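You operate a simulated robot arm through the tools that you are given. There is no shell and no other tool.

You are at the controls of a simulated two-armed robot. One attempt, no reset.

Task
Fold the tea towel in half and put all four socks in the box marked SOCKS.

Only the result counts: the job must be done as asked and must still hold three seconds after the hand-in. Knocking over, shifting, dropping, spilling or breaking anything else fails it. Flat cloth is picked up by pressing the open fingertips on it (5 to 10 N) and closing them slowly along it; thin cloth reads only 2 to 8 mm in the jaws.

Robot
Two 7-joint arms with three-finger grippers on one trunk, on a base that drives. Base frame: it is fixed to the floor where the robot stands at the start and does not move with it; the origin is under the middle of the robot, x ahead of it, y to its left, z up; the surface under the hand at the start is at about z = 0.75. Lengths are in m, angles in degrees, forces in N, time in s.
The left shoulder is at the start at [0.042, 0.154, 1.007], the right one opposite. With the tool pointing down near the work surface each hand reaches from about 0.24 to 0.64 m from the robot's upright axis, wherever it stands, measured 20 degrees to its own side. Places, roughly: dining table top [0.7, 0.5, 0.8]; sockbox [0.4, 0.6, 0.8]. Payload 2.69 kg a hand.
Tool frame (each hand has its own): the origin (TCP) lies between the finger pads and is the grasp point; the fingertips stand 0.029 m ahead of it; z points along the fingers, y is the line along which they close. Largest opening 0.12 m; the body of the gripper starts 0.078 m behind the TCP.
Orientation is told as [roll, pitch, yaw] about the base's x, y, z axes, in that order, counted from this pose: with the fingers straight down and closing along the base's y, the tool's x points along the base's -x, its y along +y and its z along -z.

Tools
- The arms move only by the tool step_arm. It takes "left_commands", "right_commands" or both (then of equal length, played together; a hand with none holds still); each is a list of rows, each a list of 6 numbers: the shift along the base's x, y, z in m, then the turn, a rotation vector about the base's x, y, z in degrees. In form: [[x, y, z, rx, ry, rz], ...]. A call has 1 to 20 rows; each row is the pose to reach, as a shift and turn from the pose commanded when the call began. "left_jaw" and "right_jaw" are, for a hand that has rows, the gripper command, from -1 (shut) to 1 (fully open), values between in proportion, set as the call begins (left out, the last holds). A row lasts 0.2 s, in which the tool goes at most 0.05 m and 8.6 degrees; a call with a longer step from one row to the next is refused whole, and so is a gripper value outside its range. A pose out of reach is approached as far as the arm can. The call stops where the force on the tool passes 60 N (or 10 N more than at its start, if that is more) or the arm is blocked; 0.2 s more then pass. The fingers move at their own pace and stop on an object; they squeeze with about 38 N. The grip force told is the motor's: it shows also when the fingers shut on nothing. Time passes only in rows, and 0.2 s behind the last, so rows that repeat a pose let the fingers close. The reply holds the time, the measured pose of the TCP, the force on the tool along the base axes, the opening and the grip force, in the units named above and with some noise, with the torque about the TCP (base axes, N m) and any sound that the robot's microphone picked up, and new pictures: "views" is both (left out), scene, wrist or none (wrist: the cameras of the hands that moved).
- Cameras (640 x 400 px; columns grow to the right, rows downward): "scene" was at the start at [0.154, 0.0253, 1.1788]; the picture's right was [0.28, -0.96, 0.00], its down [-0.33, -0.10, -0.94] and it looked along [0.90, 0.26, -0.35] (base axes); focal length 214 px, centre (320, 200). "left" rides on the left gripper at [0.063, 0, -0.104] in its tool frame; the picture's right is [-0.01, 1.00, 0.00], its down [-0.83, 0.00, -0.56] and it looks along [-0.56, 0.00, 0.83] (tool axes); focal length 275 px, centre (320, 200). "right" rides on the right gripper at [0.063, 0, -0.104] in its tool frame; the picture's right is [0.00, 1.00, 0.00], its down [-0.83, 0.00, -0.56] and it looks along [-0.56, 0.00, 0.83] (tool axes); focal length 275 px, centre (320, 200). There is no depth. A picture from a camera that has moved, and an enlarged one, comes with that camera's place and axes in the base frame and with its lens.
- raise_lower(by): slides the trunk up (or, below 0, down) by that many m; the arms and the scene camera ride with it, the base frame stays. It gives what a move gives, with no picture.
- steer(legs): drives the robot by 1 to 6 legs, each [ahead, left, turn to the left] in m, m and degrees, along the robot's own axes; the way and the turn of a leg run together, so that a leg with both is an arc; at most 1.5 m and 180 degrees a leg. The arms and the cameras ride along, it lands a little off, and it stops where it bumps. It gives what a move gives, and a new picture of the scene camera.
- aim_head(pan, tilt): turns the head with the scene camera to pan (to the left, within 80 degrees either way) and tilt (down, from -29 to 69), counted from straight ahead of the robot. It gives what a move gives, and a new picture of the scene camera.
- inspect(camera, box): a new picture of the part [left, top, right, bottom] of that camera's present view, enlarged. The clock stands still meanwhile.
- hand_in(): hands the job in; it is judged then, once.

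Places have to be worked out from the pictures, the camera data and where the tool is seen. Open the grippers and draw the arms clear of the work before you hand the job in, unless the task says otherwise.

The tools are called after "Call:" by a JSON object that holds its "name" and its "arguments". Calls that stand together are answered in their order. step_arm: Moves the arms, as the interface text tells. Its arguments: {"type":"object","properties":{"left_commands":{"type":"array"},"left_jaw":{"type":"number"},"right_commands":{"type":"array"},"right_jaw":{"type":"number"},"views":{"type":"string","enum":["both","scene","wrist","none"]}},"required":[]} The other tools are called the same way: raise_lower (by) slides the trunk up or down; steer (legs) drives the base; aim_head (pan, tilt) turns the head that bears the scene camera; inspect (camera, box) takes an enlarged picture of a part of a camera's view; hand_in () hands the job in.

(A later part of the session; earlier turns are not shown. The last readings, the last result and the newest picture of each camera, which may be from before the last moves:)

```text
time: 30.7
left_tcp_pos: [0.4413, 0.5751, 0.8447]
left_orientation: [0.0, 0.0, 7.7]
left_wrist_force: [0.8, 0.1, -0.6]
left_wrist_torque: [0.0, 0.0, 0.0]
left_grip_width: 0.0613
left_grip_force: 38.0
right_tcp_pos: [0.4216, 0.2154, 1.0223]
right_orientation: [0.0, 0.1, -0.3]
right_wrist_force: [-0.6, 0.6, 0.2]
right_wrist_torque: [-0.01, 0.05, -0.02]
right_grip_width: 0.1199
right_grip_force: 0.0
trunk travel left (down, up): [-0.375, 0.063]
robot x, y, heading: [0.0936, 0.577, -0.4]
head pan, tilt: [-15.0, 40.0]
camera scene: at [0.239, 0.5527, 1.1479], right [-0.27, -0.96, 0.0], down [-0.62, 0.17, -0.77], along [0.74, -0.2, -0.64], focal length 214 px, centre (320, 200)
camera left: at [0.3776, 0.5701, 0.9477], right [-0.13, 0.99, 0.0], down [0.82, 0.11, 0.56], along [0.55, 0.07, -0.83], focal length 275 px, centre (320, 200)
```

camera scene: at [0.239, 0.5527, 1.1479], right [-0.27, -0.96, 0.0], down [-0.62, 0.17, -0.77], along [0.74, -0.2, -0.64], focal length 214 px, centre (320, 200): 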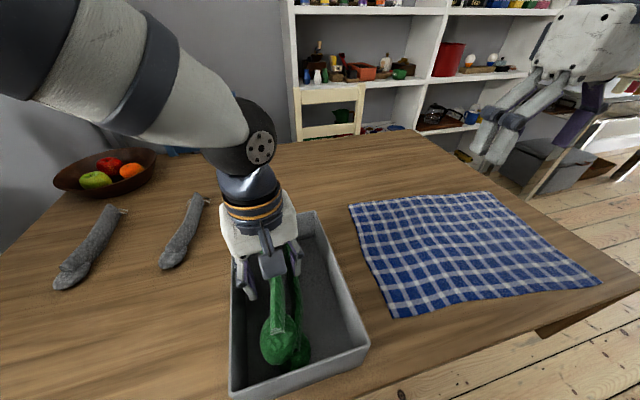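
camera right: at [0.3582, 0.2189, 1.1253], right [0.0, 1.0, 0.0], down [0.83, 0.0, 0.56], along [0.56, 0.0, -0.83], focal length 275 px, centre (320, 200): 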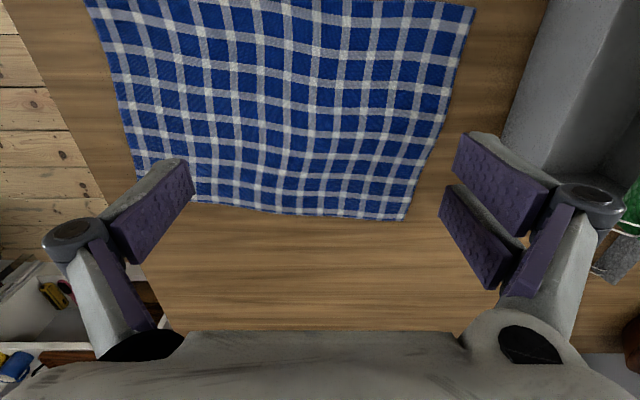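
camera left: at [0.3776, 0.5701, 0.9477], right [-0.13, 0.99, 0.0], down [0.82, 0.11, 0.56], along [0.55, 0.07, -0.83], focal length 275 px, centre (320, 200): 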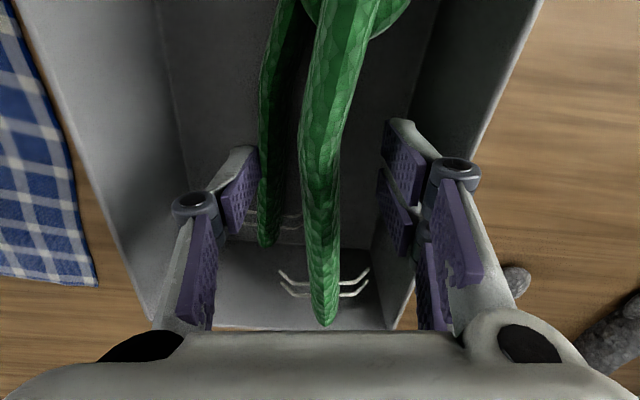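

Sock A hangs inside the box beside sock B. I release it and withdraw upward.

Call:
{"name": "step_arm", "arguments": {"left_commands": [[0, 0, 0, 0, 0, 0], [0, 0, 0, 0, 0, 0], [0, 0, 0.02, 0, 0, 0], [0, 0, 0.05, 0, 0, 0], [0, 0, 0.09, 0, 0, 0]], "left_jaw": 0.35, "views": "both"}}

```text
time: 31.9
left_tcp_pos: [0.4397, 0.5752, 0.9334]
left_orientation: [0.1, -0.2, 7.6]
left_wrist_force: [-0.6, 0.0, 0.4]
left_wrist_torque: [-0.03, 0.0, 0.0]
left_grip_width: 0.0809
left_grip_force: 0.0
right_tcp_pos: [0.4199, 0.2169, 1.0214]
right_orientation: [0.0, 0.0, -0.4]
right_wrist_force: [-0.6, 0.7, -0.4]
right_wrist_torque: [0.0, 0.01, -0.05]
right_grip_width: 0.1201
right_grip_force: 0.1
trunk travel left (down, up): [-0.375, 0.063]
robot x, y, heading: [0.0936, 0.5759, -0.4]
head pan, tilt: [-15.0, 40.0]
camera scene: at [0.2388, 0.5528, 1.1479], right [-0.27, -0.96, 0.0], down [-0.62, 0.17, -0.77], along [0.74, -0.2, -0.64], focal length 214 px, centre (320, 200)
camera left: at [0.3775, 0.5697, 1.036], right [-0.13, 0.99, 0.0], down [0.82, 0.1, 0.56], along [0.55, 0.07, -0.83], focal length 275 px, centre (320, 200)
```

scene: 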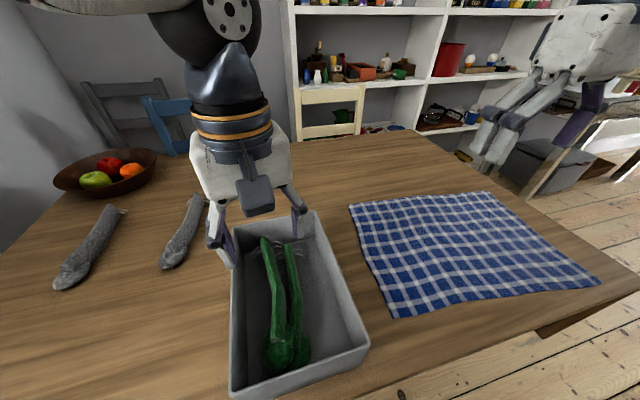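
left: 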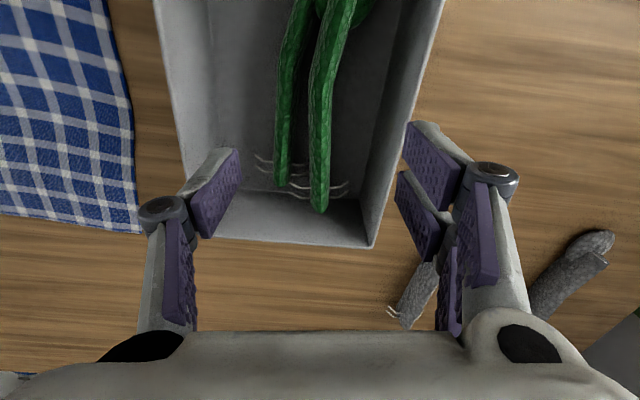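

Both green socks are in the box. Next grey sock C, leg centre about (0.65, 0.772), turned about −10°; I move the left hand over it.

Call:
{"name": "step_arm", "arguments": {"left_commands": [[0.03, 0.03, 0, 0, 0, -3], [0.06, 0.06, 0, 0, 0, -6], [0.09, 0.09, 0, 0, 0, -9], [0.12, 0.12, 0, 0, 0, -12], [0.15, 0.15, 0, 0, 0, -15], [0.18, 0.18, 0, 0, 0, -17.6], [0.205, 0.197, 0, 0, 0, -17.6], [0.205, 0.197, -0.04, 0, 0, -17.6], [0.205, 0.197, -0.07, 0, 0, -17.6], [0.205, 0.197, -0.07, 0, 0, -17.6]], "left_jaw": 1, "views": "both"}}

```text
time: 34.1
left_tcp_pos: [0.6453, 0.7744, 0.8646]
left_orientation: [0.1, 0.0, -10.1]
left_wrist_force: [0.3, 0.8, 0.0]
left_wrist_torque: [-0.01, 0.0, 0.02]
left_grip_width: 0.1198
left_grip_force: 0.1
right_tcp_pos: [0.421, 0.216, 1.0225]
right_orientation: [0.0, 0.0, -0.4]
right_wrist_force: [-0.6, 0.0, 0.4]
right_wrist_torque: [0.02, -0.03, 0.0]
right_grip_width: 0.1198
right_grip_force: 0.0
trunk travel left (down, up): [-0.375, 0.063]
robot x, y, heading: [0.0903, 0.5741, -0.5]
head pan, tilt: [-15.0, 40.0]
camera scene: at [0.2388, 0.5526, 1.1479], right [-0.27, -0.96, 0.0], down [-0.62, 0.17, -0.77], along [0.74, -0.2, -0.64], focal length 214 px, centre (320, 200)
camera left: at [0.5834, 0.7882, 0.9678], right [0.18, 0.98, 0.0], down [0.82, -0.15, 0.56], along [0.55, -0.1, -0.83], focal length 275 px, centre (320, 200)
```

scene: 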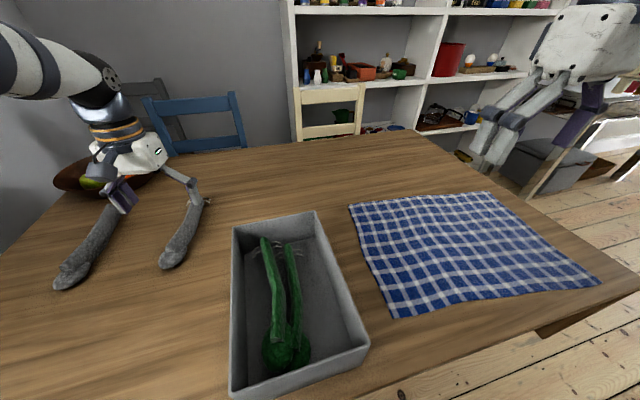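
left: 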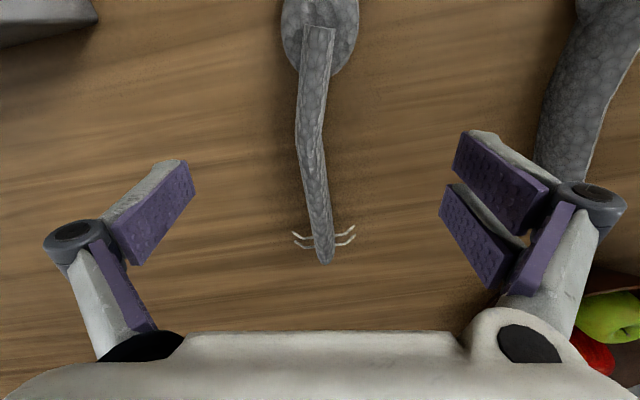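

Grey sock C is centred. I descend to z≈0.787.

Call:
{"name": "step_arm", "arguments": {"left_commands": [[0, 0, -0.03, 0, 0, 0], [0, 0, -0.055, 0, 0, 0], [0, 0, -0.07, 0, 0, 0], [0, 0, -0.077, 0, 0, 0], [0, 0, -0.077, 0, 0, 0]], "left_jaw": 1, "views": "none"}}

Call:
{"name": "step_arm", "arguments": {"left_commands": [[0, 0, 0, 0, 0, 0], [0, 0, 0, 0, 0, 0], [0, 0, 0, 0, 0, 0], [0, 0, 0, 0, 0, 0], [0, 0, 0.01, 0, 0, 0], [0, 0, 0.04, 0, 0, 0]], "left_jaw": -1, "views": "wrist"}}

```text
time: 35.3
left_tcp_pos: [0.6447, 0.7732, 0.7879]
left_orientation: [0.0, 0.0, -10.1]
left_wrist_force: [0.1, 0.2, -0.2]
left_wrist_torque: [0.01, 0.01, 0.02]
left_grip_width: 0.12
left_grip_force: 0.0
right_tcp_pos: [0.4204, 0.2154, 1.0212]
right_orientation: [0.0, 0.0, -0.4]
right_wrist_force: [-0.8, -0.6, 0.5]
right_wrist_torque: [0.03, 0.01, -0.01]
right_grip_width: 0.1199
right_grip_force: 0.1
trunk travel left (down, up): [-0.375, 0.063]
robot x, y, heading: [0.094, 0.5783, -0.4]
head pan, tilt: [-15.0, 40.0]
```

```text
time: 36.7
left_tcp_pos: [0.6447, 0.7741, 0.8276]
left_orientation: [0.1, 0.0, -10.1]
left_wrist_force: [-0.6, 0.9, 0.5]
left_wrist_torque: [-0.01, 0.02, -0.01]
left_grip_width: 0.0653
left_grip_force: 38.3
right_tcp_pos: [0.4207, 0.2153, 1.022]
right_orientation: [0.0, 0.0, -0.4]
right_wrist_force: [1.3, 0.7, -0.3]
right_wrist_torque: [0.01, 0.04, -0.01]
right_grip_width: 0.1199
right_grip_force: 0.1
trunk travel left (down, up): [-0.375, 0.063]
robot x, y, heading: [0.0913, 0.5755, -0.5]
head pan, tilt: [-15.0, 40.0]
camera left: at [0.5826, 0.7874, 0.9311], right [0.18, 0.98, 0.0], down [0.82, -0.15, 0.56], along [0.55, -0.1, -0.83], focal length 275 px, centre (320, 200)
```

left: 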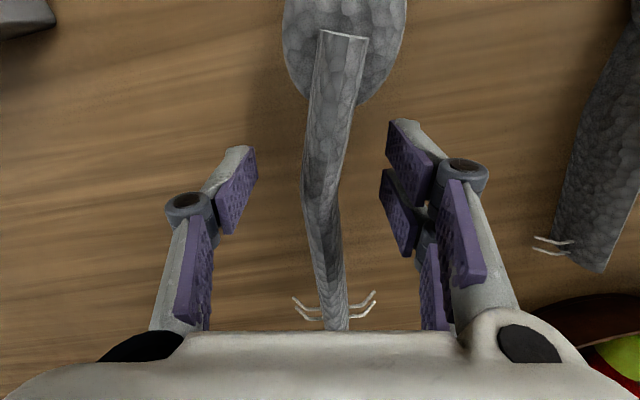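

Held (65 mm). I lift it and carry it over the box's right half, turning it parallel to the walls.

Call:
{"name": "step_arm", "arguments": {"left_commands": [[0, 0, 0.04, 0, 0, 0], [0, 0, 0.08, 0, 0, 0], [-0.02, -0.02, 0.115, 0, 0, 0], [-0.05, -0.05, 0.115, 0, 0, 3], [-0.08, -0.08, 0.115, 0, 0, 6], [-0.11, -0.11, 0.115, 0, 0, 9], [-0.14, -0.14, 0.115, 0, 0, 12], [-0.17, -0.17, 0.115, 0, 0, 15], [-0.2, -0.2, 0.115, 0, 0, 16], [-0.225, -0.225, 0.115, 0, 0, 16], [-0.242, -0.242, 0.115, 0, 0, 16], [-0.242, -0.242, 0.115, 0, 0, 16]], "views": "both"}}

```text
time: 39.3
left_tcp_pos: [0.4003, 0.5292, 0.9415]
left_orientation: [0.0, 0.1, 5.9]
left_wrist_force: [0.4, 0.0, 0.2]
left_wrist_torque: [-0.01, 0.02, 0.02]
left_grip_width: 0.0647
left_grip_force: 37.8
right_tcp_pos: [0.4198, 0.2161, 1.0213]
right_orientation: [0.1, 0.0, -0.4]
right_wrist_force: [0.2, 0.2, 0.1]
right_wrist_torque: [0.02, 0.0, 0.03]
right_grip_width: 0.12
right_grip_force: 0.1
trunk travel left (down, up): [-0.375, 0.063]
robot x, y, heading: [0.0903, 0.5793, -0.3]
head pan, tilt: [-15.0, 40.0]
camera scene: at [0.2391, 0.5528, 1.1478], right [-0.27, -0.96, 0.0], down [-0.62, 0.17, -0.77], along [0.74, -0.2, -0.64], focal length 214 px, centre (320, 200)
camera left: at [0.3379, 0.5257, 1.0447], right [-0.1, 1.0, 0.0], down [0.83, 0.08, 0.56], along [0.55, 0.06, -0.83], focal length 275 px, centre (320, 200)
```

scene: 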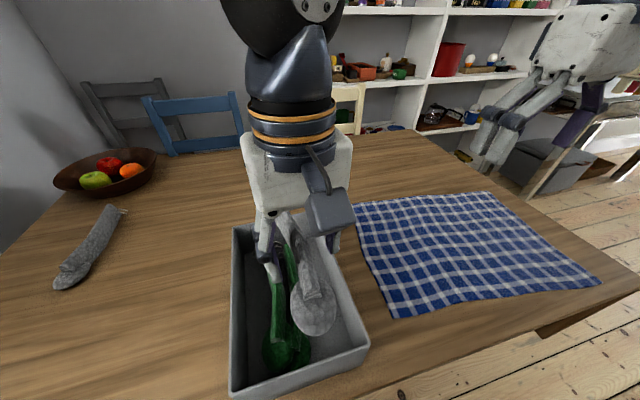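
left: 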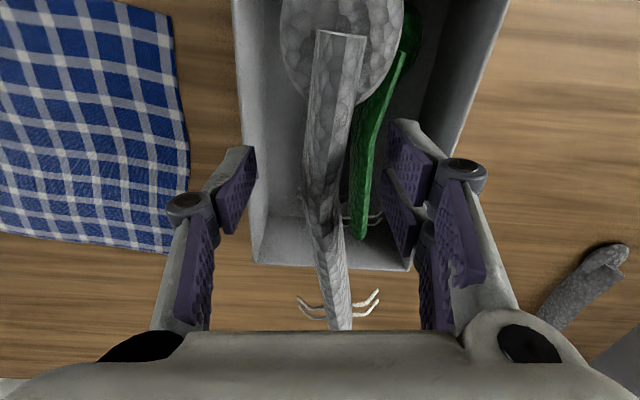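

The left fingertip would come close to the right wall, so I shift +0.02 m in y while lowering, stopping above the green socks.

Call:
{"name": "step_arm", "arguments": {"left_commands": [[0, 0.01, -0.01, 0, 0, 0], [0.003, 0.02, -0.03, 0, 0, 0], [0.003, 0.02, -0.05, 0, 0, 0], [0.003, 0.02, -0.07, 0, 0, 0], [0.003, 0.02, -0.085, 0, 0, 0], [0.003, 0.02, -0.085, 0, 0, 0]], "views": "wrist"}}

```text
time: 40.7
left_tcp_pos: [0.4048, 0.5524, 0.8563]
left_orientation: [0.1, -0.1, 5.9]
left_wrist_force: [-0.6, -0.5, -0.4]
left_wrist_torque: [0.01, 0.0, 0.0]
left_grip_width: 0.0645
left_grip_force: 38.3
right_tcp_pos: [0.4204, 0.2153, 1.0219]
right_orientation: [0.1, 0.0, -0.4]
right_wrist_force: [0.9, 0.6, -0.4]
right_wrist_torque: [0.04, 0.02, 0.01]
right_grip_width: 0.1202
right_grip_force: 0.1
trunk travel left (down, up): [-0.375, 0.063]
robot x, y, heading: [0.0929, 0.5783, -0.4]
head pan, tilt: [-15.0, 40.0]
camera left: at [0.3425, 0.5471, 0.9599], right [-0.1, 1.0, 0.0], down [0.83, 0.08, 0.56], along [0.55, 0.06, -0.83], focal length 275 px, centre (320, 200)
```

left: 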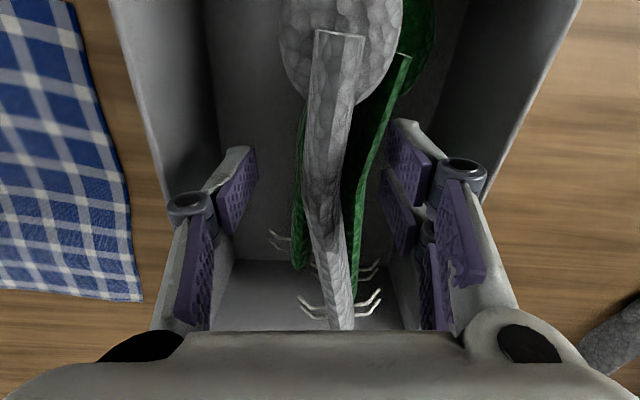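

Well inside the walls. I release and lift.

Call:
{"name": "step_arm", "arguments": {"left_commands": [[0, 0, 0, 0, 0, 0], [0, 0, 0, 0, 0, 0], [0, 0, 0.02, 0, 0, 0], [0, 0, 0.05, 0, 0, 0], [0, 0, 0.08, 0, 0, 0]], "left_jaw": 0.4, "views": "both"}}

```text
time: 41.9
left_tcp_pos: [0.4048, 0.5512, 0.9373]
left_orientation: [0.0, -0.2, 6.0]
left_wrist_force: [-0.1, 0.2, -0.2]
left_wrist_torque: [0.0, -0.01, -0.02]
left_grip_width: 0.0842
left_grip_force: 0.0
right_tcp_pos: [0.4206, 0.2158, 1.0214]
right_orientation: [0.0, 0.0, -0.5]
right_wrist_force: [-0.8, 0.0, -0.5]
right_wrist_torque: [0.01, -0.02, 0.04]
right_grip_width: 0.1196
right_grip_force: 0.0
trunk travel left (down, up): [-0.375, 0.063]
robot x, y, heading: [0.0897, 0.5773, -0.3]
head pan, tilt: [-15.0, 40.0]
camera scene: at [0.2389, 0.5528, 1.1479], right [-0.27, -0.96, 0.0], down [-0.62, 0.17, -0.77], along [0.74, -0.2, -0.64], focal length 214 px, centre (320, 200)
camera left: at [0.3416, 0.5471, 1.0407], right [-0.1, 1.0, 0.0], down [0.83, 0.08, 0.56], along [0.55, 0.06, -0.83], focal length 275 px, centre (320, 200)
```

scene: 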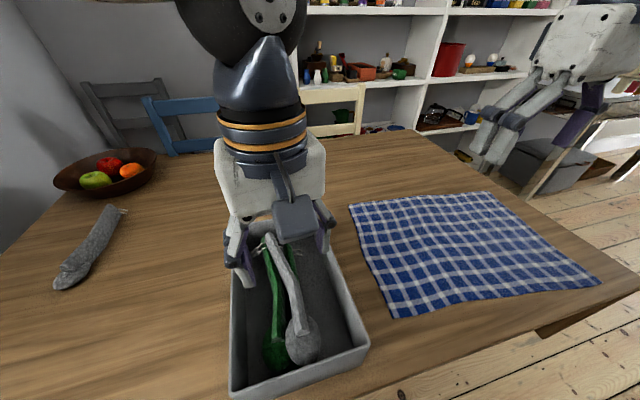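
left: 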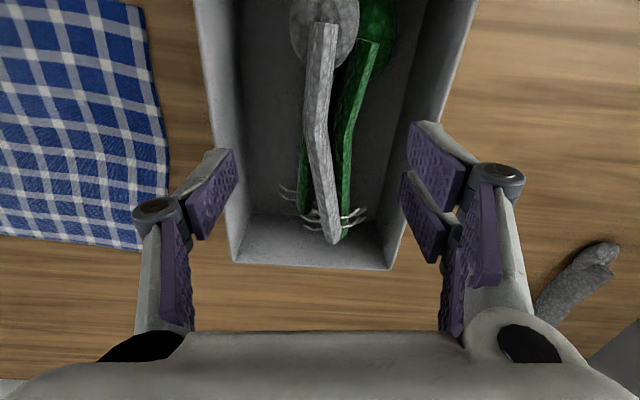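

Grey sock C is in. Next grey sock D at about (0.64, 0.957): I move over it and part-way down to check.

Call:
{"name": "step_arm", "arguments": {"left_commands": [[0.023, 0.04, 0.0, 0, 0, -1], [0.046, 0.08, 0.0, 0, 0, -2], [0.069, 0.12, 0.0, 0, 0, -3], [0.092, 0.16, 0.0, 0, 0, -4], [0.115, 0.2, 0.0, 0, 0, -5], [0.138, 0.24, 0.0, 0, 0, -6], [0.161, 0.28, 0.0, 0, 0, -7], [0.184, 0.32, 0.0, 0, 0, -8], [0.207, 0.36, 0.0, 0, 0, -8], [0.235, 0.395, 0.0, 0, 0, -8], [0.238, 0.406, -0.03, 0, 0, -8], [0.238, 0.406, -0.07, 0, 0, -8], [0.238, 0.406, -0.07, 0, 0, -8]], "left_jaw": 1, "views": "both"}}

```text
time: 44.7
left_tcp_pos: [0.641, 0.9575, 0.8692]
left_orientation: [0.0, 0.0, -2.1]
left_wrist_force: [0.7, -0.2, -0.3]
left_wrist_torque: [0.0, -0.01, 0.02]
left_grip_width: 0.1201
left_grip_force: 0.0
right_tcp_pos: [0.4211, 0.2167, 1.021]
right_orientation: [0.1, 0.0, -0.3]
right_wrist_force: [-0.3, -0.5, -0.4]
right_wrist_torque: [0.01, 0.03, 0.0]
right_grip_width: 0.1199
right_grip_force: 0.1
trunk travel left (down, up): [-0.375, 0.063]
robot x, y, heading: [0.0919, 0.575, -0.3]
head pan, tilt: [-15.0, 40.0]
camera scene: at [0.2388, 0.5526, 1.1479], right [-0.27, -0.96, 0.0], down [-0.62, 0.17, -0.77], along [0.74, -0.2, -0.64], focal length 214 px, centre (320, 200)
camera left: at [0.5789, 0.9615, 0.9726], right [0.04, 1.0, 0.0], down [0.83, -0.03, 0.56], along [0.56, -0.02, -0.83], focal length 275 px, centre (320, 200)
```

scene: 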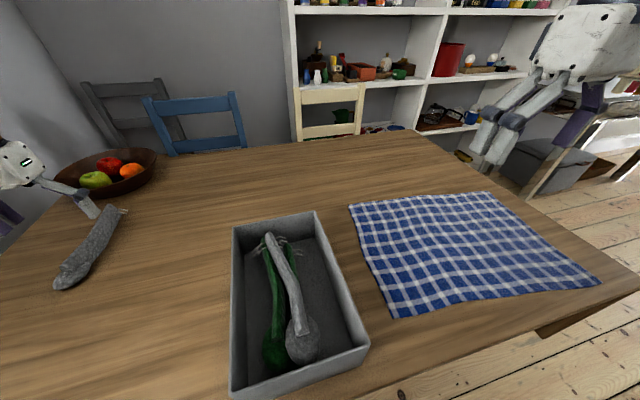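
left: 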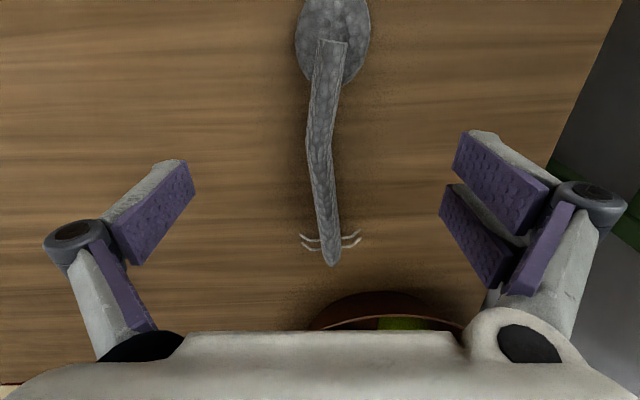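

Centred over sock D; the bowl is well beyond (x≈0.83). I descend, close, and lift.

Call:
{"name": "step_arm", "arguments": {"left_commands": [[0, 0.002, -0.03, 0, 0, 0], [0, 0.002, -0.055, 0, 0, 0], [0, 0.002, -0.075, 0, 0, 0], [0, 0.002, -0.082, 0, 0, 0], [0, 0.002, -0.082, 0, 0, 0]], "left_jaw": 1, "views": "none"}}

Call:
{"name": "step_arm", "arguments": {"left_commands": [[0, 0, 0, 0, 0, 0], [0, 0, 0, 0, 0, 0], [0, 0, 0, 0, 0, 0], [0, 0, 0, 0, 0, 0], [0, 0, 0.01, 0, 0, 0], [0, 0, 0.04, 0, 0, 0]], "left_jaw": -1, "views": "wrist"}}

```text
time: 45.9
left_tcp_pos: [0.6427, 0.9587, 0.7868]
left_orientation: [0.1, -0.1, -2.1]
left_wrist_force: [0.4, -0.1, 0.2]
left_wrist_torque: [0.02, -0.02, 0.0]
left_grip_width: 0.1201
left_grip_force: 0.0
right_tcp_pos: [0.4216, 0.216, 1.0218]
right_orientation: [-0.1, 0.0, -0.4]
right_wrist_force: [-0.2, -0.1, -0.6]
right_wrist_torque: [0.01, 0.0, -0.02]
right_grip_width: 0.1201
right_grip_force: 0.1
trunk travel left (down, up): [-0.375, 0.063]
robot x, y, heading: [0.091, 0.5752, -0.3]
head pan, tilt: [-15.0, 40.0]
```

```text
time: 47.3
left_tcp_pos: [0.6445, 0.9588, 0.8266]
left_orientation: [0.1, 0.0, -2.0]
left_wrist_force: [0.5, -0.1, 0.0]
left_wrist_torque: [0.03, 0.0, 0.01]
left_grip_width: 0.0596
left_grip_force: 38.0
right_tcp_pos: [0.4216, 0.2151, 1.0217]
right_orientation: [0.0, 0.0, -0.4]
right_wrist_force: [0.6, 0.1, 0.1]
right_wrist_torque: [-0.02, 0.01, 0.03]
right_grip_width: 0.1199
right_grip_force: 0.0
trunk travel left (down, up): [-0.375, 0.063]
robot x, y, heading: [0.0934, 0.5749, -0.4]
head pan, tilt: [-15.0, 40.0]
camera left: at [0.581, 0.9637, 0.9294], right [0.04, 1.0, 0.0], down [0.83, -0.03, 0.56], along [0.56, -0.02, -0.83], focal length 275 px, centre (320, 200)
```

left: 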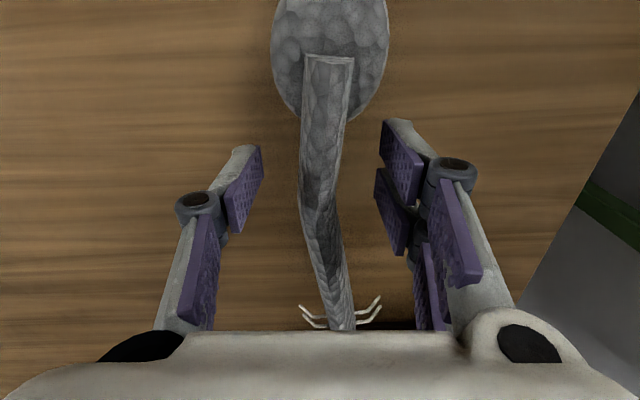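

Held (60 mm). I lift and carry it over the box as well.

Call:
{"name": "step_arm", "arguments": {"left_commands": [[0, 0, 0.04, 0, 0, 0], [0, 0, 0.08, 0, 0, 0], [-0.01, -0.02, 0.12, 0, 0, 0], [-0.033, -0.06, 0.125, 0, 0, 0], [-0.056, -0.1, 0.125, 0, 0, 0], [-0.079, -0.14, 0.125, 0, 0, 0], [-0.102, -0.18, 0.125, 0, 0, 0], [-0.125, -0.22, 0.125, 0, 0, 1], [-0.148, -0.26, 0.125, 0, 0, 1], [-0.171, -0.3, 0.125, 0, 0, 1], [-0.194, -0.34, 0.125, 0, 0, 1], [-0.217, -0.38, 0.125, 0, 0, 1], [-0.2415, -0.417, 0.125, 0, 0, 1], [-0.2415, -0.417, 0.125, 0, 0, 1]], "views": "both"}}

```text
time: 50.3
left_tcp_pos: [0.3994, 0.5406, 0.9512]
left_orientation: [0.1, -0.1, -1.1]
left_wrist_force: [0.6, -0.4, 0.4]
left_wrist_torque: [0.01, 0.03, -0.02]
left_grip_width: 0.0589
left_grip_force: 38.0
left hand out of reach, approached as far as the arm can: row 7, 8, 9, 10, 11
right_tcp_pos: [0.42, 0.2156, 1.0216]
right_orientation: [0.0, 0.0, -0.4]
right_wrist_force: [-0.1, 0.6, 0.2]
right_wrist_torque: [0.0, 0.01, 0.03]
right_grip_width: 0.1198
right_grip_force: 0.1
trunk travel left (down, up): [-0.375, 0.063]
robot x, y, heading: [0.0938, 0.5746, -0.2]
head pan, tilt: [-15.0, 40.0]
camera scene: at [0.2386, 0.5528, 1.1479], right [-0.27, -0.96, 0.0], down [-0.62, 0.17, -0.77], along [0.74, -0.2, -0.64], focal length 214 px, centre (320, 200)
camera left: at [0.3369, 0.5445, 1.0545], right [0.02, 1.0, 0.0], down [0.83, -0.02, 0.56], along [0.56, -0.01, -0.83], focal length 275 px, centre (320, 200)
```

scene: 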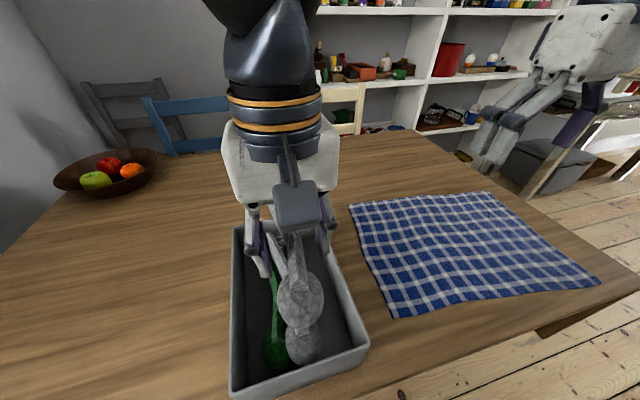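
left: 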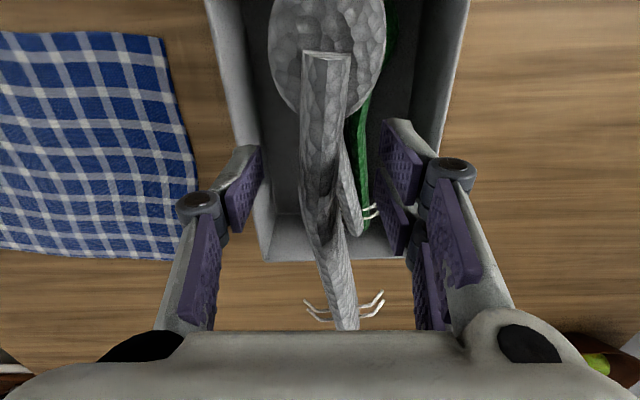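

Sock D hangs left-of-C in the view, clear of walls. I lower slowly to z≈0.862 watching for contact.

Call:
{"name": "step_arm", "arguments": {"left_commands": [[0.003, 0.002, -0.02, 0, 0, 0], [0.006, 0.004, -0.04, 0, 0, 0], [0.006, 0.004, -0.06, 0, 0, 0], [0.006, 0.004, -0.075, 0, 0, 0], [0.006, 0.004, -0.085, 0, 0, 0], [0.006, 0.004, -0.09, 0, 0, 0]], "views": "both"}}

```text
time: 51.7
left_tcp_pos: [0.4085, 0.5465, 0.8606]
left_orientation: [0.0, -0.2, -1.0]
left_wrist_force: [0.1, -0.2, 4.0]
left_wrist_torque: [0.08, -0.54, 0.04]
left_grip_width: 0.0586
left_grip_force: 38.5
right_tcp_pos: [0.4198, 0.2146, 1.0215]
right_orientation: [0.0, 0.0, -0.4]
right_wrist_force: [0.2, 0.0, -0.5]
right_wrist_torque: [0.03, -0.01, -0.03]
right_grip_width: 0.12
right_grip_force: 0.0
trunk travel left (down, up): [-0.375, 0.063]
robot x, y, heading: [0.0915, 0.5798, -0.4]
head pan, tilt: [-15.0, 40.0]
camera scene: at [0.2385, 0.5527, 1.148], right [-0.27, -0.96, 0.0], down [-0.62, 0.17, -0.77], along [0.74, -0.2, -0.64], focal length 214 px, centre (320, 200)
camera left: at [0.3454, 0.5498, 0.9633], right [0.02, 1.0, 0.0], down [0.83, -0.02, 0.56], along [0.56, -0.01, -0.83], focal length 275 px, centre (320, 200)
```

scene: 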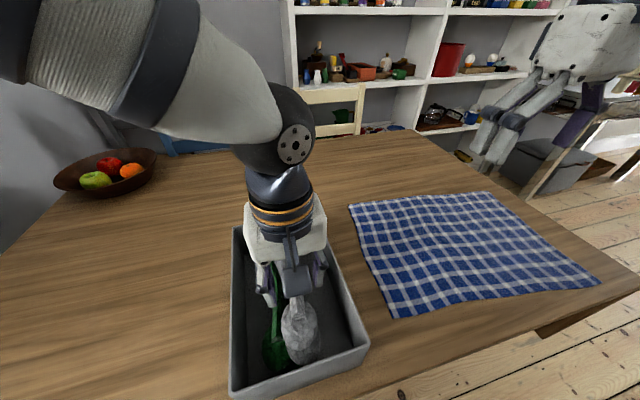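
left: 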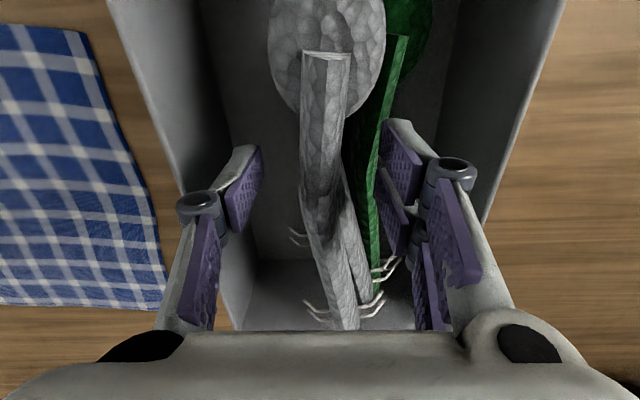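

Light contact (4 N) with the sock below. I release here and lift.

Call:
{"name": "step_arm", "arguments": {"left_commands": [[0, 0, 0, 0, 0, 0], [0, 0, 0, 0, 0, 0], [0, 0, 0.02, 0, 0, 0], [0, 0, 0.05, 0, 0, 0], [0, 0, 0.09, 0, 0, 0]], "left_jaw": 0.4, "views": "both"}}

```text
time: 52.9
left_tcp_pos: [0.4062, 0.5453, 0.9493]
left_orientation: [0.0, -0.1, -0.9]
left_wrist_force: [0.1, -0.3, -0.2]
left_wrist_torque: [0.01, 0.02, 0.01]
left_grip_width: 0.084
left_grip_force: 0.0
right_tcp_pos: [0.4209, 0.2164, 1.0226]
right_orientation: [0.0, 0.1, -0.3]
right_wrist_force: [0.0, -0.3, -0.9]
right_wrist_torque: [0.02, -0.01, 0.01]
right_grip_width: 0.1199
right_grip_force: 0.1
trunk travel left (down, up): [-0.375, 0.063]
robot x, y, heading: [0.0914, 0.5781, -0.3]
head pan, tilt: [-15.0, 40.0]
camera scene: at [0.2388, 0.5528, 1.1479], right [-0.27, -0.96, 0.0], down [-0.62, 0.17, -0.77], along [0.74, -0.2, -0.64], focal length 214 px, centre (320, 200)
camera left: at [0.3445, 0.5495, 1.0533], right [0.02, 1.0, 0.0], down [0.83, -0.02, 0.56], along [0.56, -0.01, -0.83], focal length 275 px, centre (320, 200)
```

scene: 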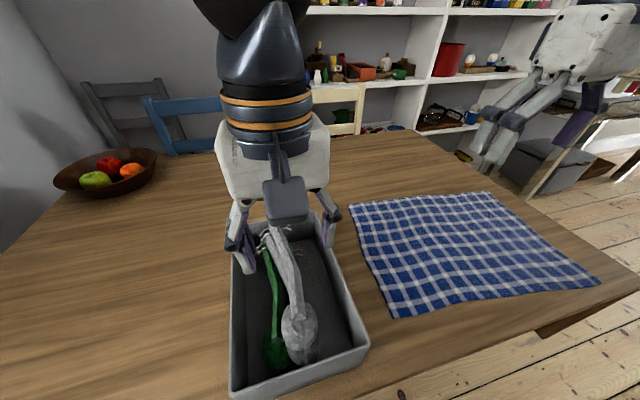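
left: 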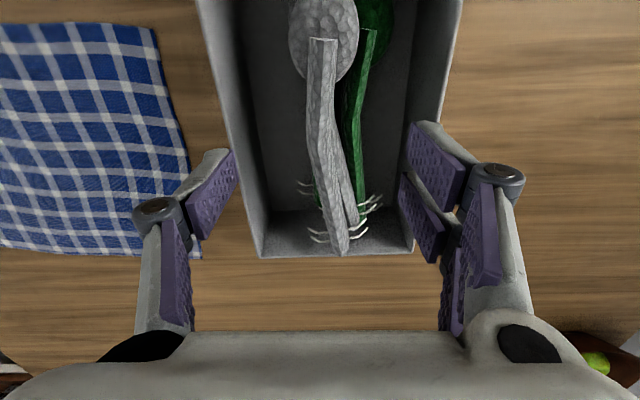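

All four socks are in the box, with D on top. I draw the left hand away to the left and look straight into the box.

Call:
{"name": "step_arm", "arguments": {"left_commands": [[0, 0.03, 0.03, 0, 0, 0], [0, 0.07, 0.05, 0, 0, 0], [0, 0.115, 0.06, 0, 0, 0], [0, 0.16, 0.06, 0, 0, 0], [0, 0.205, 0.06, 0, 0, 0], [0, 0.25, 0.06, 0, 0, 0], [0, 0.28, 0.06, 0, 0, 0]], "views": "none"}}

Call:
{"name": "aim_head", "arguments": {"pan": 0, "tilt": 60}}

Call:
{"name": "inspect", "arguments": {"camera": "scene", "box": [240, 60, 440, 260]}}

```text
time: 54.5
left_tcp_pos: [0.408, 0.8262, 1.011]
left_orientation: [0.0, -0.2, -1.0]
left_wrist_force: [0.5, 0.0, -0.7]
left_wrist_torque: [-0.04, -0.04, -0.02]
left_grip_width: 0.084
left_grip_force: 0.0
right_tcp_pos: [0.4218, 0.2157, 1.0216]
right_orientation: [0.0, 0.0, -0.4]
right_wrist_force: [0.3, -0.6, 0.6]
right_wrist_torque: [-0.01, 0.0, 0.0]
right_grip_width: 0.1201
right_grip_force: 0.0
trunk travel left (down, up): [-0.375, 0.063]
robot x, y, heading: [0.0929, 0.5765, -0.3]
head pan, tilt: [-15.0, 40.0]
```

```text
time: 55.3
left_tcp_pos: [0.4086, 0.8253, 1.0111]
left_orientation: [0.0, 0.0, -1.1]
left_wrist_force: [-0.3, -0.1, -0.5]
left_wrist_torque: [0.0, 0.01, 0.01]
left_grip_width: 0.0838
left_grip_force: 0.0
right_tcp_pos: [0.4207, 0.2166, 1.0215]
right_orientation: [0.0, 0.1, -0.5]
right_wrist_force: [-0.2, 1.7, 0.1]
right_wrist_torque: [-0.02, 0.0, 0.0]
right_grip_width: 0.1201
right_grip_force: 0.0
trunk travel left (down, up): [-0.375, 0.063]
robot x, y, heading: [0.0895, 0.5766, -0.2]
head pan, tilt: [0.0, 60.0]
camera scene: at [0.2237, 0.5747, 1.1212], right [-0.01, -1.0, 0.0], down [-0.87, 0.01, -0.5], along [0.5, 0.0, -0.87], focal length 214 px, centre (320, 200)
```

scene: 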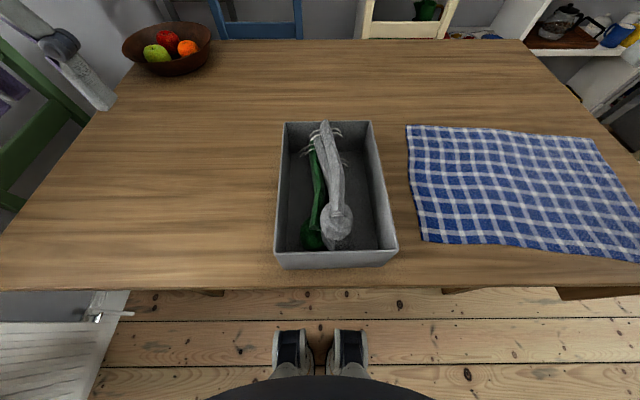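

```text
2.00 times, centred on (340, 160) of scene
camera zoom: at [0.2237, 0.5747, 1.1212], right [-0.01, -1.0, 0.0], down [-0.87, 0.01, -0.5], along [0.5, 0.0, -0.87], focal length 429 px, centre (280, 280)
```

zoom: 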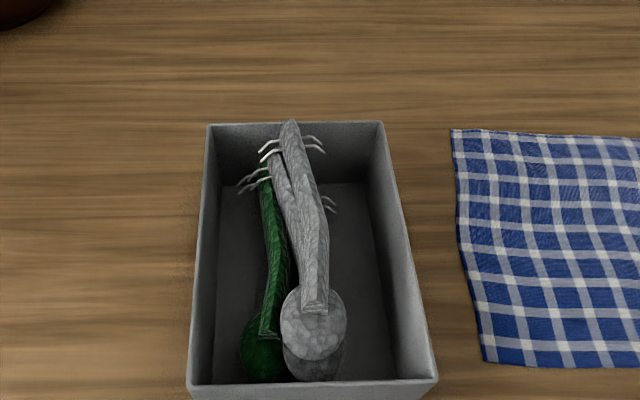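

D sits on a three-high stack, its leg end slightly above the rim. I'll slide it left (+y) off C with closed fingers so it settles lower; first I bring the closed left hand above the free right-hand strip of the box.

Call:
{"name": "aim_head", "arguments": {"pan": -15, "tilt": 45}}

Call:
{"name": "step_arm", "arguments": {"left_commands": [[0, -0.045, -0.02, 0, 0, 0], [0.0, -0.09, -0.04, 0, 0, 0], [0.0, -0.135, -0.06, 0, 0, 0], [0.0, -0.18, -0.06, 0, 0, 0], [0.005, -0.225, -0.06, 0, 0, 0], [0.01, -0.27, -0.06, 0, 0, 0], [0.012, -0.305, -0.06, 0, 0, 0], [0.012, -0.327, -0.06, 0, 0, 0], [0.012, -0.327, -0.06, 0, 0, 0]], "left_jaw": -1, "views": "both"}}

```text
time: 56.1
left_tcp_pos: [0.4085, 0.8258, 1.0103]
left_orientation: [-0.1, 0.0, -1.1]
left_wrist_force: [0.3, 0.0, -0.6]
left_wrist_torque: [0.0, -0.01, -0.01]
left_grip_width: 0.0842
left_grip_force: 0.1
right_tcp_pos: [0.4208, 0.2149, 1.0218]
right_orientation: [0.0, 0.1, -0.4]
right_wrist_force: [0.4, 0.3, 0.0]
right_wrist_torque: [0.01, 0.03, 0.0]
right_grip_width: 0.12
right_grip_force: 0.0
trunk travel left (down, up): [-0.375, 0.063]
robot x, y, heading: [0.0939, 0.5776, -0.7]
head pan, tilt: [-15.0, 45.0]
camera scene: at [0.2354, 0.5537, 1.1405], right [-0.27, -0.96, 0.0], down [-0.68, 0.19, -0.71], along [0.68, -0.19, -0.71], focal length 214 px, centre (320, 200)
```

scene: 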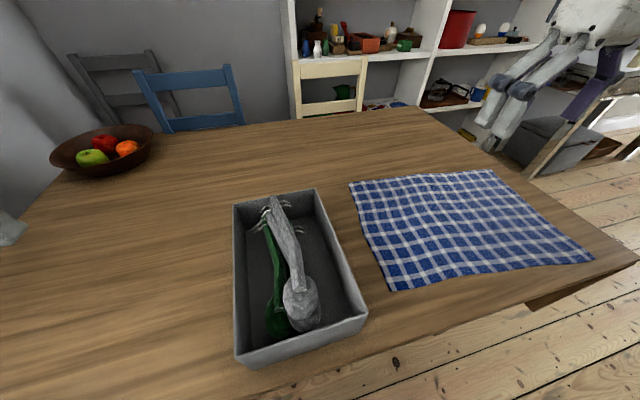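

```text
time: 58.1
left_tcp_pos: [0.4204, 0.4983, 0.9504]
left_orientation: [0.0, -0.1, -1.1]
left_wrist_force: [-0.1, 0.0, 0.8]
left_wrist_torque: [0.0, 0.02, -0.01]
left_grip_width: 0.0001
left_grip_force: 28.5
right_tcp_pos: [0.421, 0.2159, 1.0219]
right_orientation: [0.1, -0.1, -0.4]
right_wrist_force: [-0.5, -0.3, 0.3]
right_wrist_torque: [0.04, 0.0, -0.01]
right_grip_width: 0.1202
right_grip_force: 0.1
trunk travel left (down, up): [-0.375, 0.063]
robot x, y, heading: [0.095, 0.5791, -0.3]
head pan, tilt: [-15.0, 45.0]
camera scene: at [0.2354, 0.5538, 1.1406], right [-0.27, -0.96, 0.0], down [-0.68, 0.19, -0.71], along [0.68, -0.19, -0.71], focal length 214 px, centre (320, 200)
camera left: at [0.3577, 0.5025, 1.0541], right [0.02, 1.0, 0.0], down [0.83, -0.02, 0.56], along [0.56, -0.01, -0.83], focal length 275 px, centre (320, 200)
```

scene: 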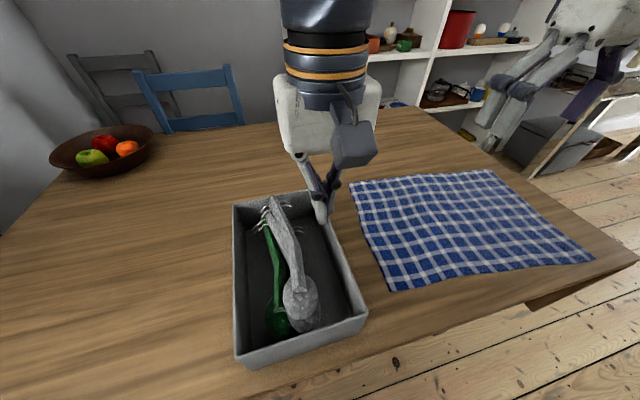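
left: 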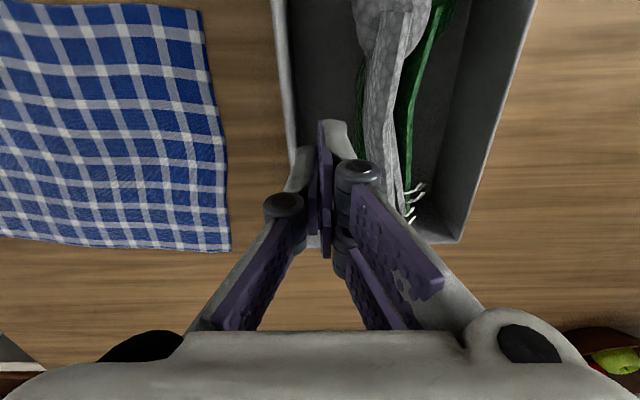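

Fingertips are between the right wall and sock D. I lower until the tips are about at rim level.

Call:
{"name": "step_arm", "arguments": {"left_commands": [[0, 0.002, -0.04, 0, 0, 0], [0, 0.002, -0.07, 0, 0, 0], [0, 0.002, -0.085, 0, 0, 0], [0, 0.002, -0.085, 0, 0, 0]], "left_jaw": -1, "views": "both"}}

```text
time: 59.1
left_tcp_pos: [0.4193, 0.5011, 0.8658]
left_orientation: [0.0, 0.0, -1.0]
left_wrist_force: [0.3, -0.2, -0.8]
left_wrist_torque: [0.01, -0.02, 0.01]
left_grip_width: 0.0003
left_grip_force: 28.6
right_tcp_pos: [0.4202, 0.216, 1.0223]
right_orientation: [0.1, 0.0, -0.4]
right_wrist_force: [-0.8, 0.6, -0.3]
right_wrist_torque: [0.01, -0.01, -0.01]
right_grip_width: 0.1201
right_grip_force: 0.1
trunk travel left (down, up): [-0.375, 0.063]
robot x, y, heading: [0.0921, 0.5767, -0.4]
head pan, tilt: [-15.0, 45.0]
camera scene: at [0.2354, 0.5537, 1.1406], right [-0.27, -0.96, 0.0], down [-0.68, 0.19, -0.71], along [0.68, -0.19, -0.71], focal length 214 px, centre (320, 200)
camera left: at [0.3568, 0.5037, 0.9681], right [0.02, 1.0, 0.0], down [0.83, -0.02, 0.56], along [0.56, -0.01, -0.83], focal length 275 px, centre (320, 200)
```

scene: 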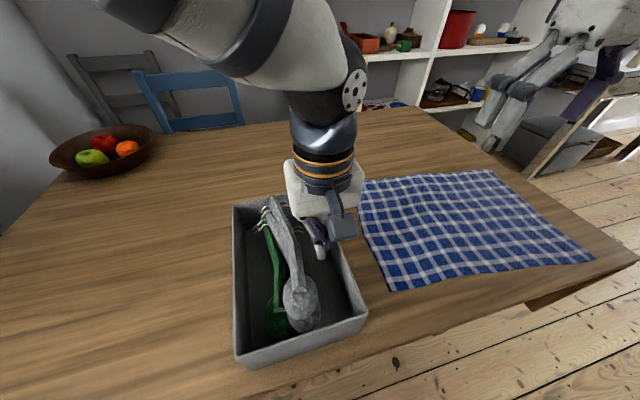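
left: 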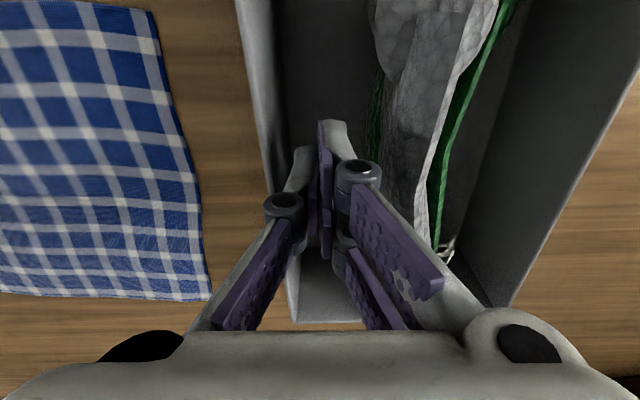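

Clear on both sides. I lower 5 mm and push slowly toward +y.

Call:
{"name": "step_arm", "arguments": {"left_commands": [[0, 0, -0.005, 0, 0, 0], [0, 0.008, -0.005, 0, 0, 0], [0, 0.016, -0.005, 0, 0, 0], [0, 0.024, -0.005, 0, 0, 0], [0, 0.032, -0.005, 0, 0, 0], [0, 0.038, -0.005, 0, 0, 0], [0, 0.044, -0.005, 0, 0, 0]], "left_jaw": -1, "views": "both"}}

```text
time: 60.7
left_tcp_pos: [0.4194, 0.5449, 0.8606]
left_orientation: [0.0, 0.0, -1.1]
left_wrist_force: [0.0, -0.1, -1.1]
left_wrist_torque: [-0.01, 0.0, 0.04]
left_grip_width: 0.0
left_grip_force: 28.8
right_tcp_pos: [0.4191, 0.216, 1.0215]
right_orientation: [0.0, 0.1, -0.4]
right_wrist_force: [-0.4, -1.1, 1.1]
right_wrist_torque: [0.03, -0.01, -0.01]
right_grip_width: 0.1199
right_grip_force: 0.0
trunk travel left (down, up): [-0.375, 0.063]
robot x, y, heading: [0.0923, 0.5752, -0.3]
head pan, tilt: [-15.0, 45.0]
camera scene: at [0.2354, 0.5537, 1.1406], right [-0.27, -0.96, 0.0], down [-0.68, 0.19, -0.71], along [0.68, -0.19, -0.71], focal length 214 px, centre (320, 200)
camera left: at [0.3568, 0.5487, 0.9641], right [0.02, 1.0, 0.0], down [0.83, -0.02, 0.56], along [0.56, -0.01, -0.83], focal length 275 px, centre (320, 200)
```

scene: 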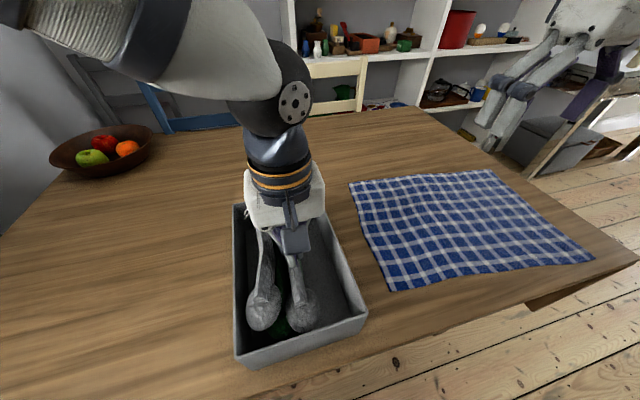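
left: 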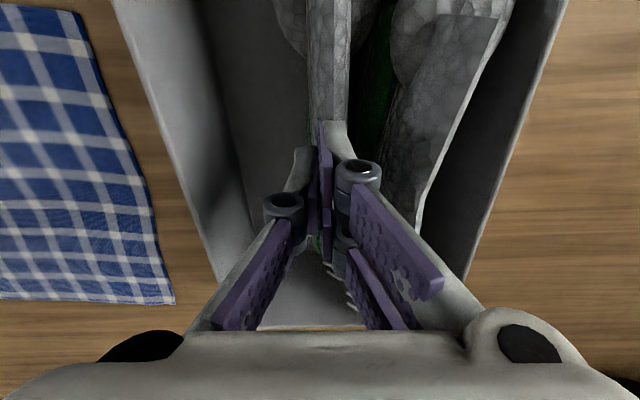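

Sock D has slid off beside sock C. I lift out and move the left hand away, then look in.

Call:
{"name": "step_arm", "arguments": {"left_commands": [[0, -0.003, 0.03, 0, 0, 0], [0, -0.003, 0.07, 0, 0, 0], [0, 0.0, 0.11, 0, 0, 0], [0, 0.04, 0.13, 0, 0, 0], [0, 0.085, 0.14, 0, 0, 0], [0, 0.13, 0.14, 0, 0, 0], [0, 0.175, 0.14, 0, 0, 0], [0, 0.22, 0.14, 0, 0, 0], [0, 0.26, 0.14, 0, 0, 0]], "left_jaw": -1, "views": "none"}}

Call:
{"name": "aim_head", "arguments": {"pan": 0, "tilt": 60}}

Call:
{"name": "inspect", "arguments": {"camera": "scene", "box": [240, 90, 420, 290]}}

```text
time: 62.7
left_tcp_pos: [0.4195, 0.8048, 1.0003]
left_orientation: [0.0, -0.1, -1.1]
left_wrist_force: [-0.7, -0.4, 0.0]
left_wrist_torque: [-0.01, -0.01, 0.01]
left_grip_width: 0.0
left_grip_force: 28.7
right_tcp_pos: [0.4212, 0.2159, 1.0211]
right_orientation: [0.0, 0.1, -0.5]
right_wrist_force: [0.1, 0.6, -0.1]
right_wrist_torque: [-0.01, 0.0, -0.01]
right_grip_width: 0.1202
right_grip_force: 0.0
trunk travel left (down, up): [-0.375, 0.063]
robot x, y, heading: [0.0954, 0.5779, -0.2]
head pan, tilt: [-15.0, 45.0]
```

```text
time: 63.5
left_tcp_pos: [0.4185, 0.8033, 1.0002]
left_orientation: [0.0, 0.1, -1.2]
left_wrist_force: [0.2, 0.0, 1.4]
left_wrist_torque: [-0.01, -0.04, -0.02]
left_grip_width: 0.0
left_grip_force: 28.1
right_tcp_pos: [0.4203, 0.2159, 1.0219]
right_orientation: [0.0, 0.0, -0.4]
right_wrist_force: [0.2, -0.1, 0.9]
right_wrist_torque: [0.01, 0.03, -0.02]
right_grip_width: 0.1199
right_grip_force: 0.0
trunk travel left (down, up): [-0.375, 0.063]
robot x, y, heading: [0.092, 0.5756, -0.4]
head pan, tilt: [0.0, 60.0]
camera scene: at [0.2237, 0.5747, 1.1212], right [-0.01, -1.0, 0.0], down [-0.87, 0.01, -0.5], along [0.5, 0.0, -0.87], focal length 214 px, centre (320, 200)
```

scene: 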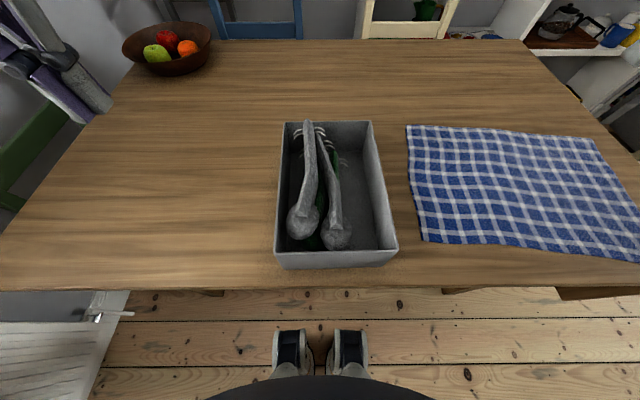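

```text
2.00 times, centred on (330, 190) of scene
camera zoom: at [0.2237, 0.5747, 1.1212], right [-0.01, -1.0, 0.0], down [-0.87, 0.01, -0.5], along [0.5, 0.0, -0.87], focal length 429 px, centre (300, 220)
```

zoom: 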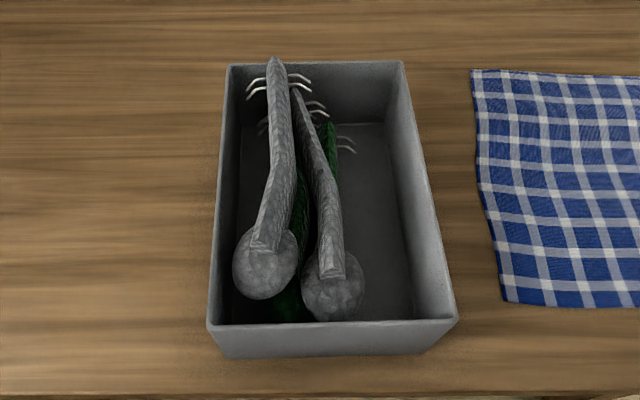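

All four socks are down in the box now. For the towel I drive right so the robot is centred on it (y≈0.17), open the left gripper later, and look at it.

Call:
{"name": "steer", "arguments": {"legs": [[0, -0.405, 0]]}}

Call:
{"name": "inspect", "arguments": {"camera": "left", "box": [0, 0, 640, 400]}}

Call:
{"name": "inspect", "arguments": {"camera": "right", "box": [0, 0, 640, 400]}}

```text
time: 67.2
left_tcp_pos: [0.4169, 0.3949, 1.0]
left_orientation: [0.1, 0.0, -1.1]
left_wrist_force: [-0.4, 0.6, 0.1]
left_wrist_torque: [-0.01, -0.03, -0.03]
left_grip_width: 0.0
left_grip_force: 28.4
right_tcp_pos: [0.4173, -0.1933, 1.0219]
right_orientation: [0.0, 0.0, -0.5]
right_wrist_force: [0.6, -0.1, -0.8]
right_wrist_torque: [0.02, 0.02, -0.03]
right_grip_width: 0.1196
right_grip_force: 0.1
trunk travel left (down, up): [-0.375, 0.063]
robot x, y, heading: [0.0897, 0.1687, -0.6]
head pan, tilt: [0.0, 60.0]
camera scene: at [0.2206, 0.1657, 1.1211], right [-0.01, -1.0, 0.0], down [-0.87, 0.01, -0.5], along [0.5, 0.0, -0.87], focal length 214 px, centre (320, 200)
```

scene: 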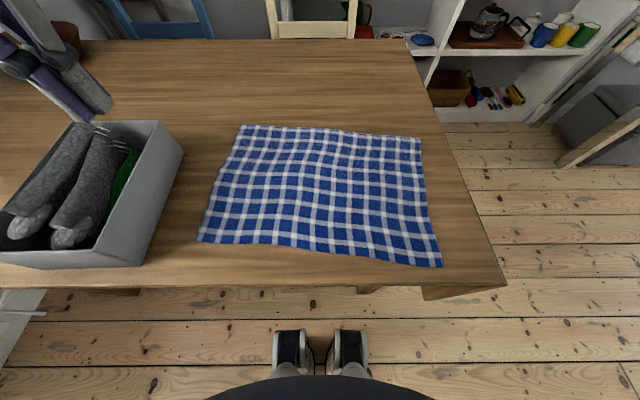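

```text
1.00 times, centred on (320, 200) of left (not enlarged: the box is as wide or as high as the picture)
camera zoom: at [0.3536, 0.3986, 1.1034], right [0.02, 1.0, 0.0], down [0.83, -0.02, 0.56], along [0.56, -0.01, -0.83], focal length 275 px, centre (320, 200)
```

zoom: 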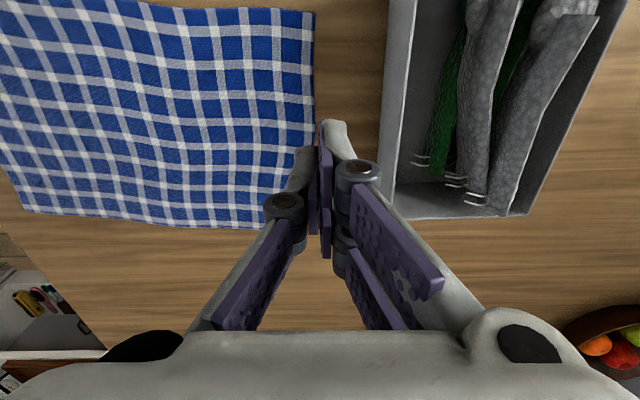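

```text
1.00 times, centred on (320, 200) of right (not enlarged: the box is as wide or as high as the picture)
camera zoom: at [0.3539, -0.1914, 1.1254], right [0.0, 1.0, 0.0], down [0.83, 0.0, 0.56], along [0.56, 0.0, -0.83], focal length 275 px, centre (320, 200)
```

zoom: 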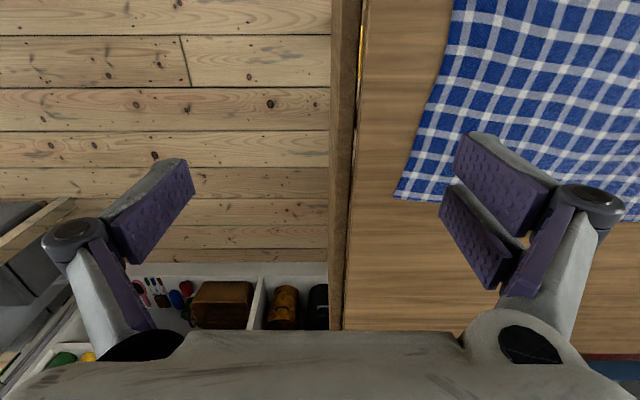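

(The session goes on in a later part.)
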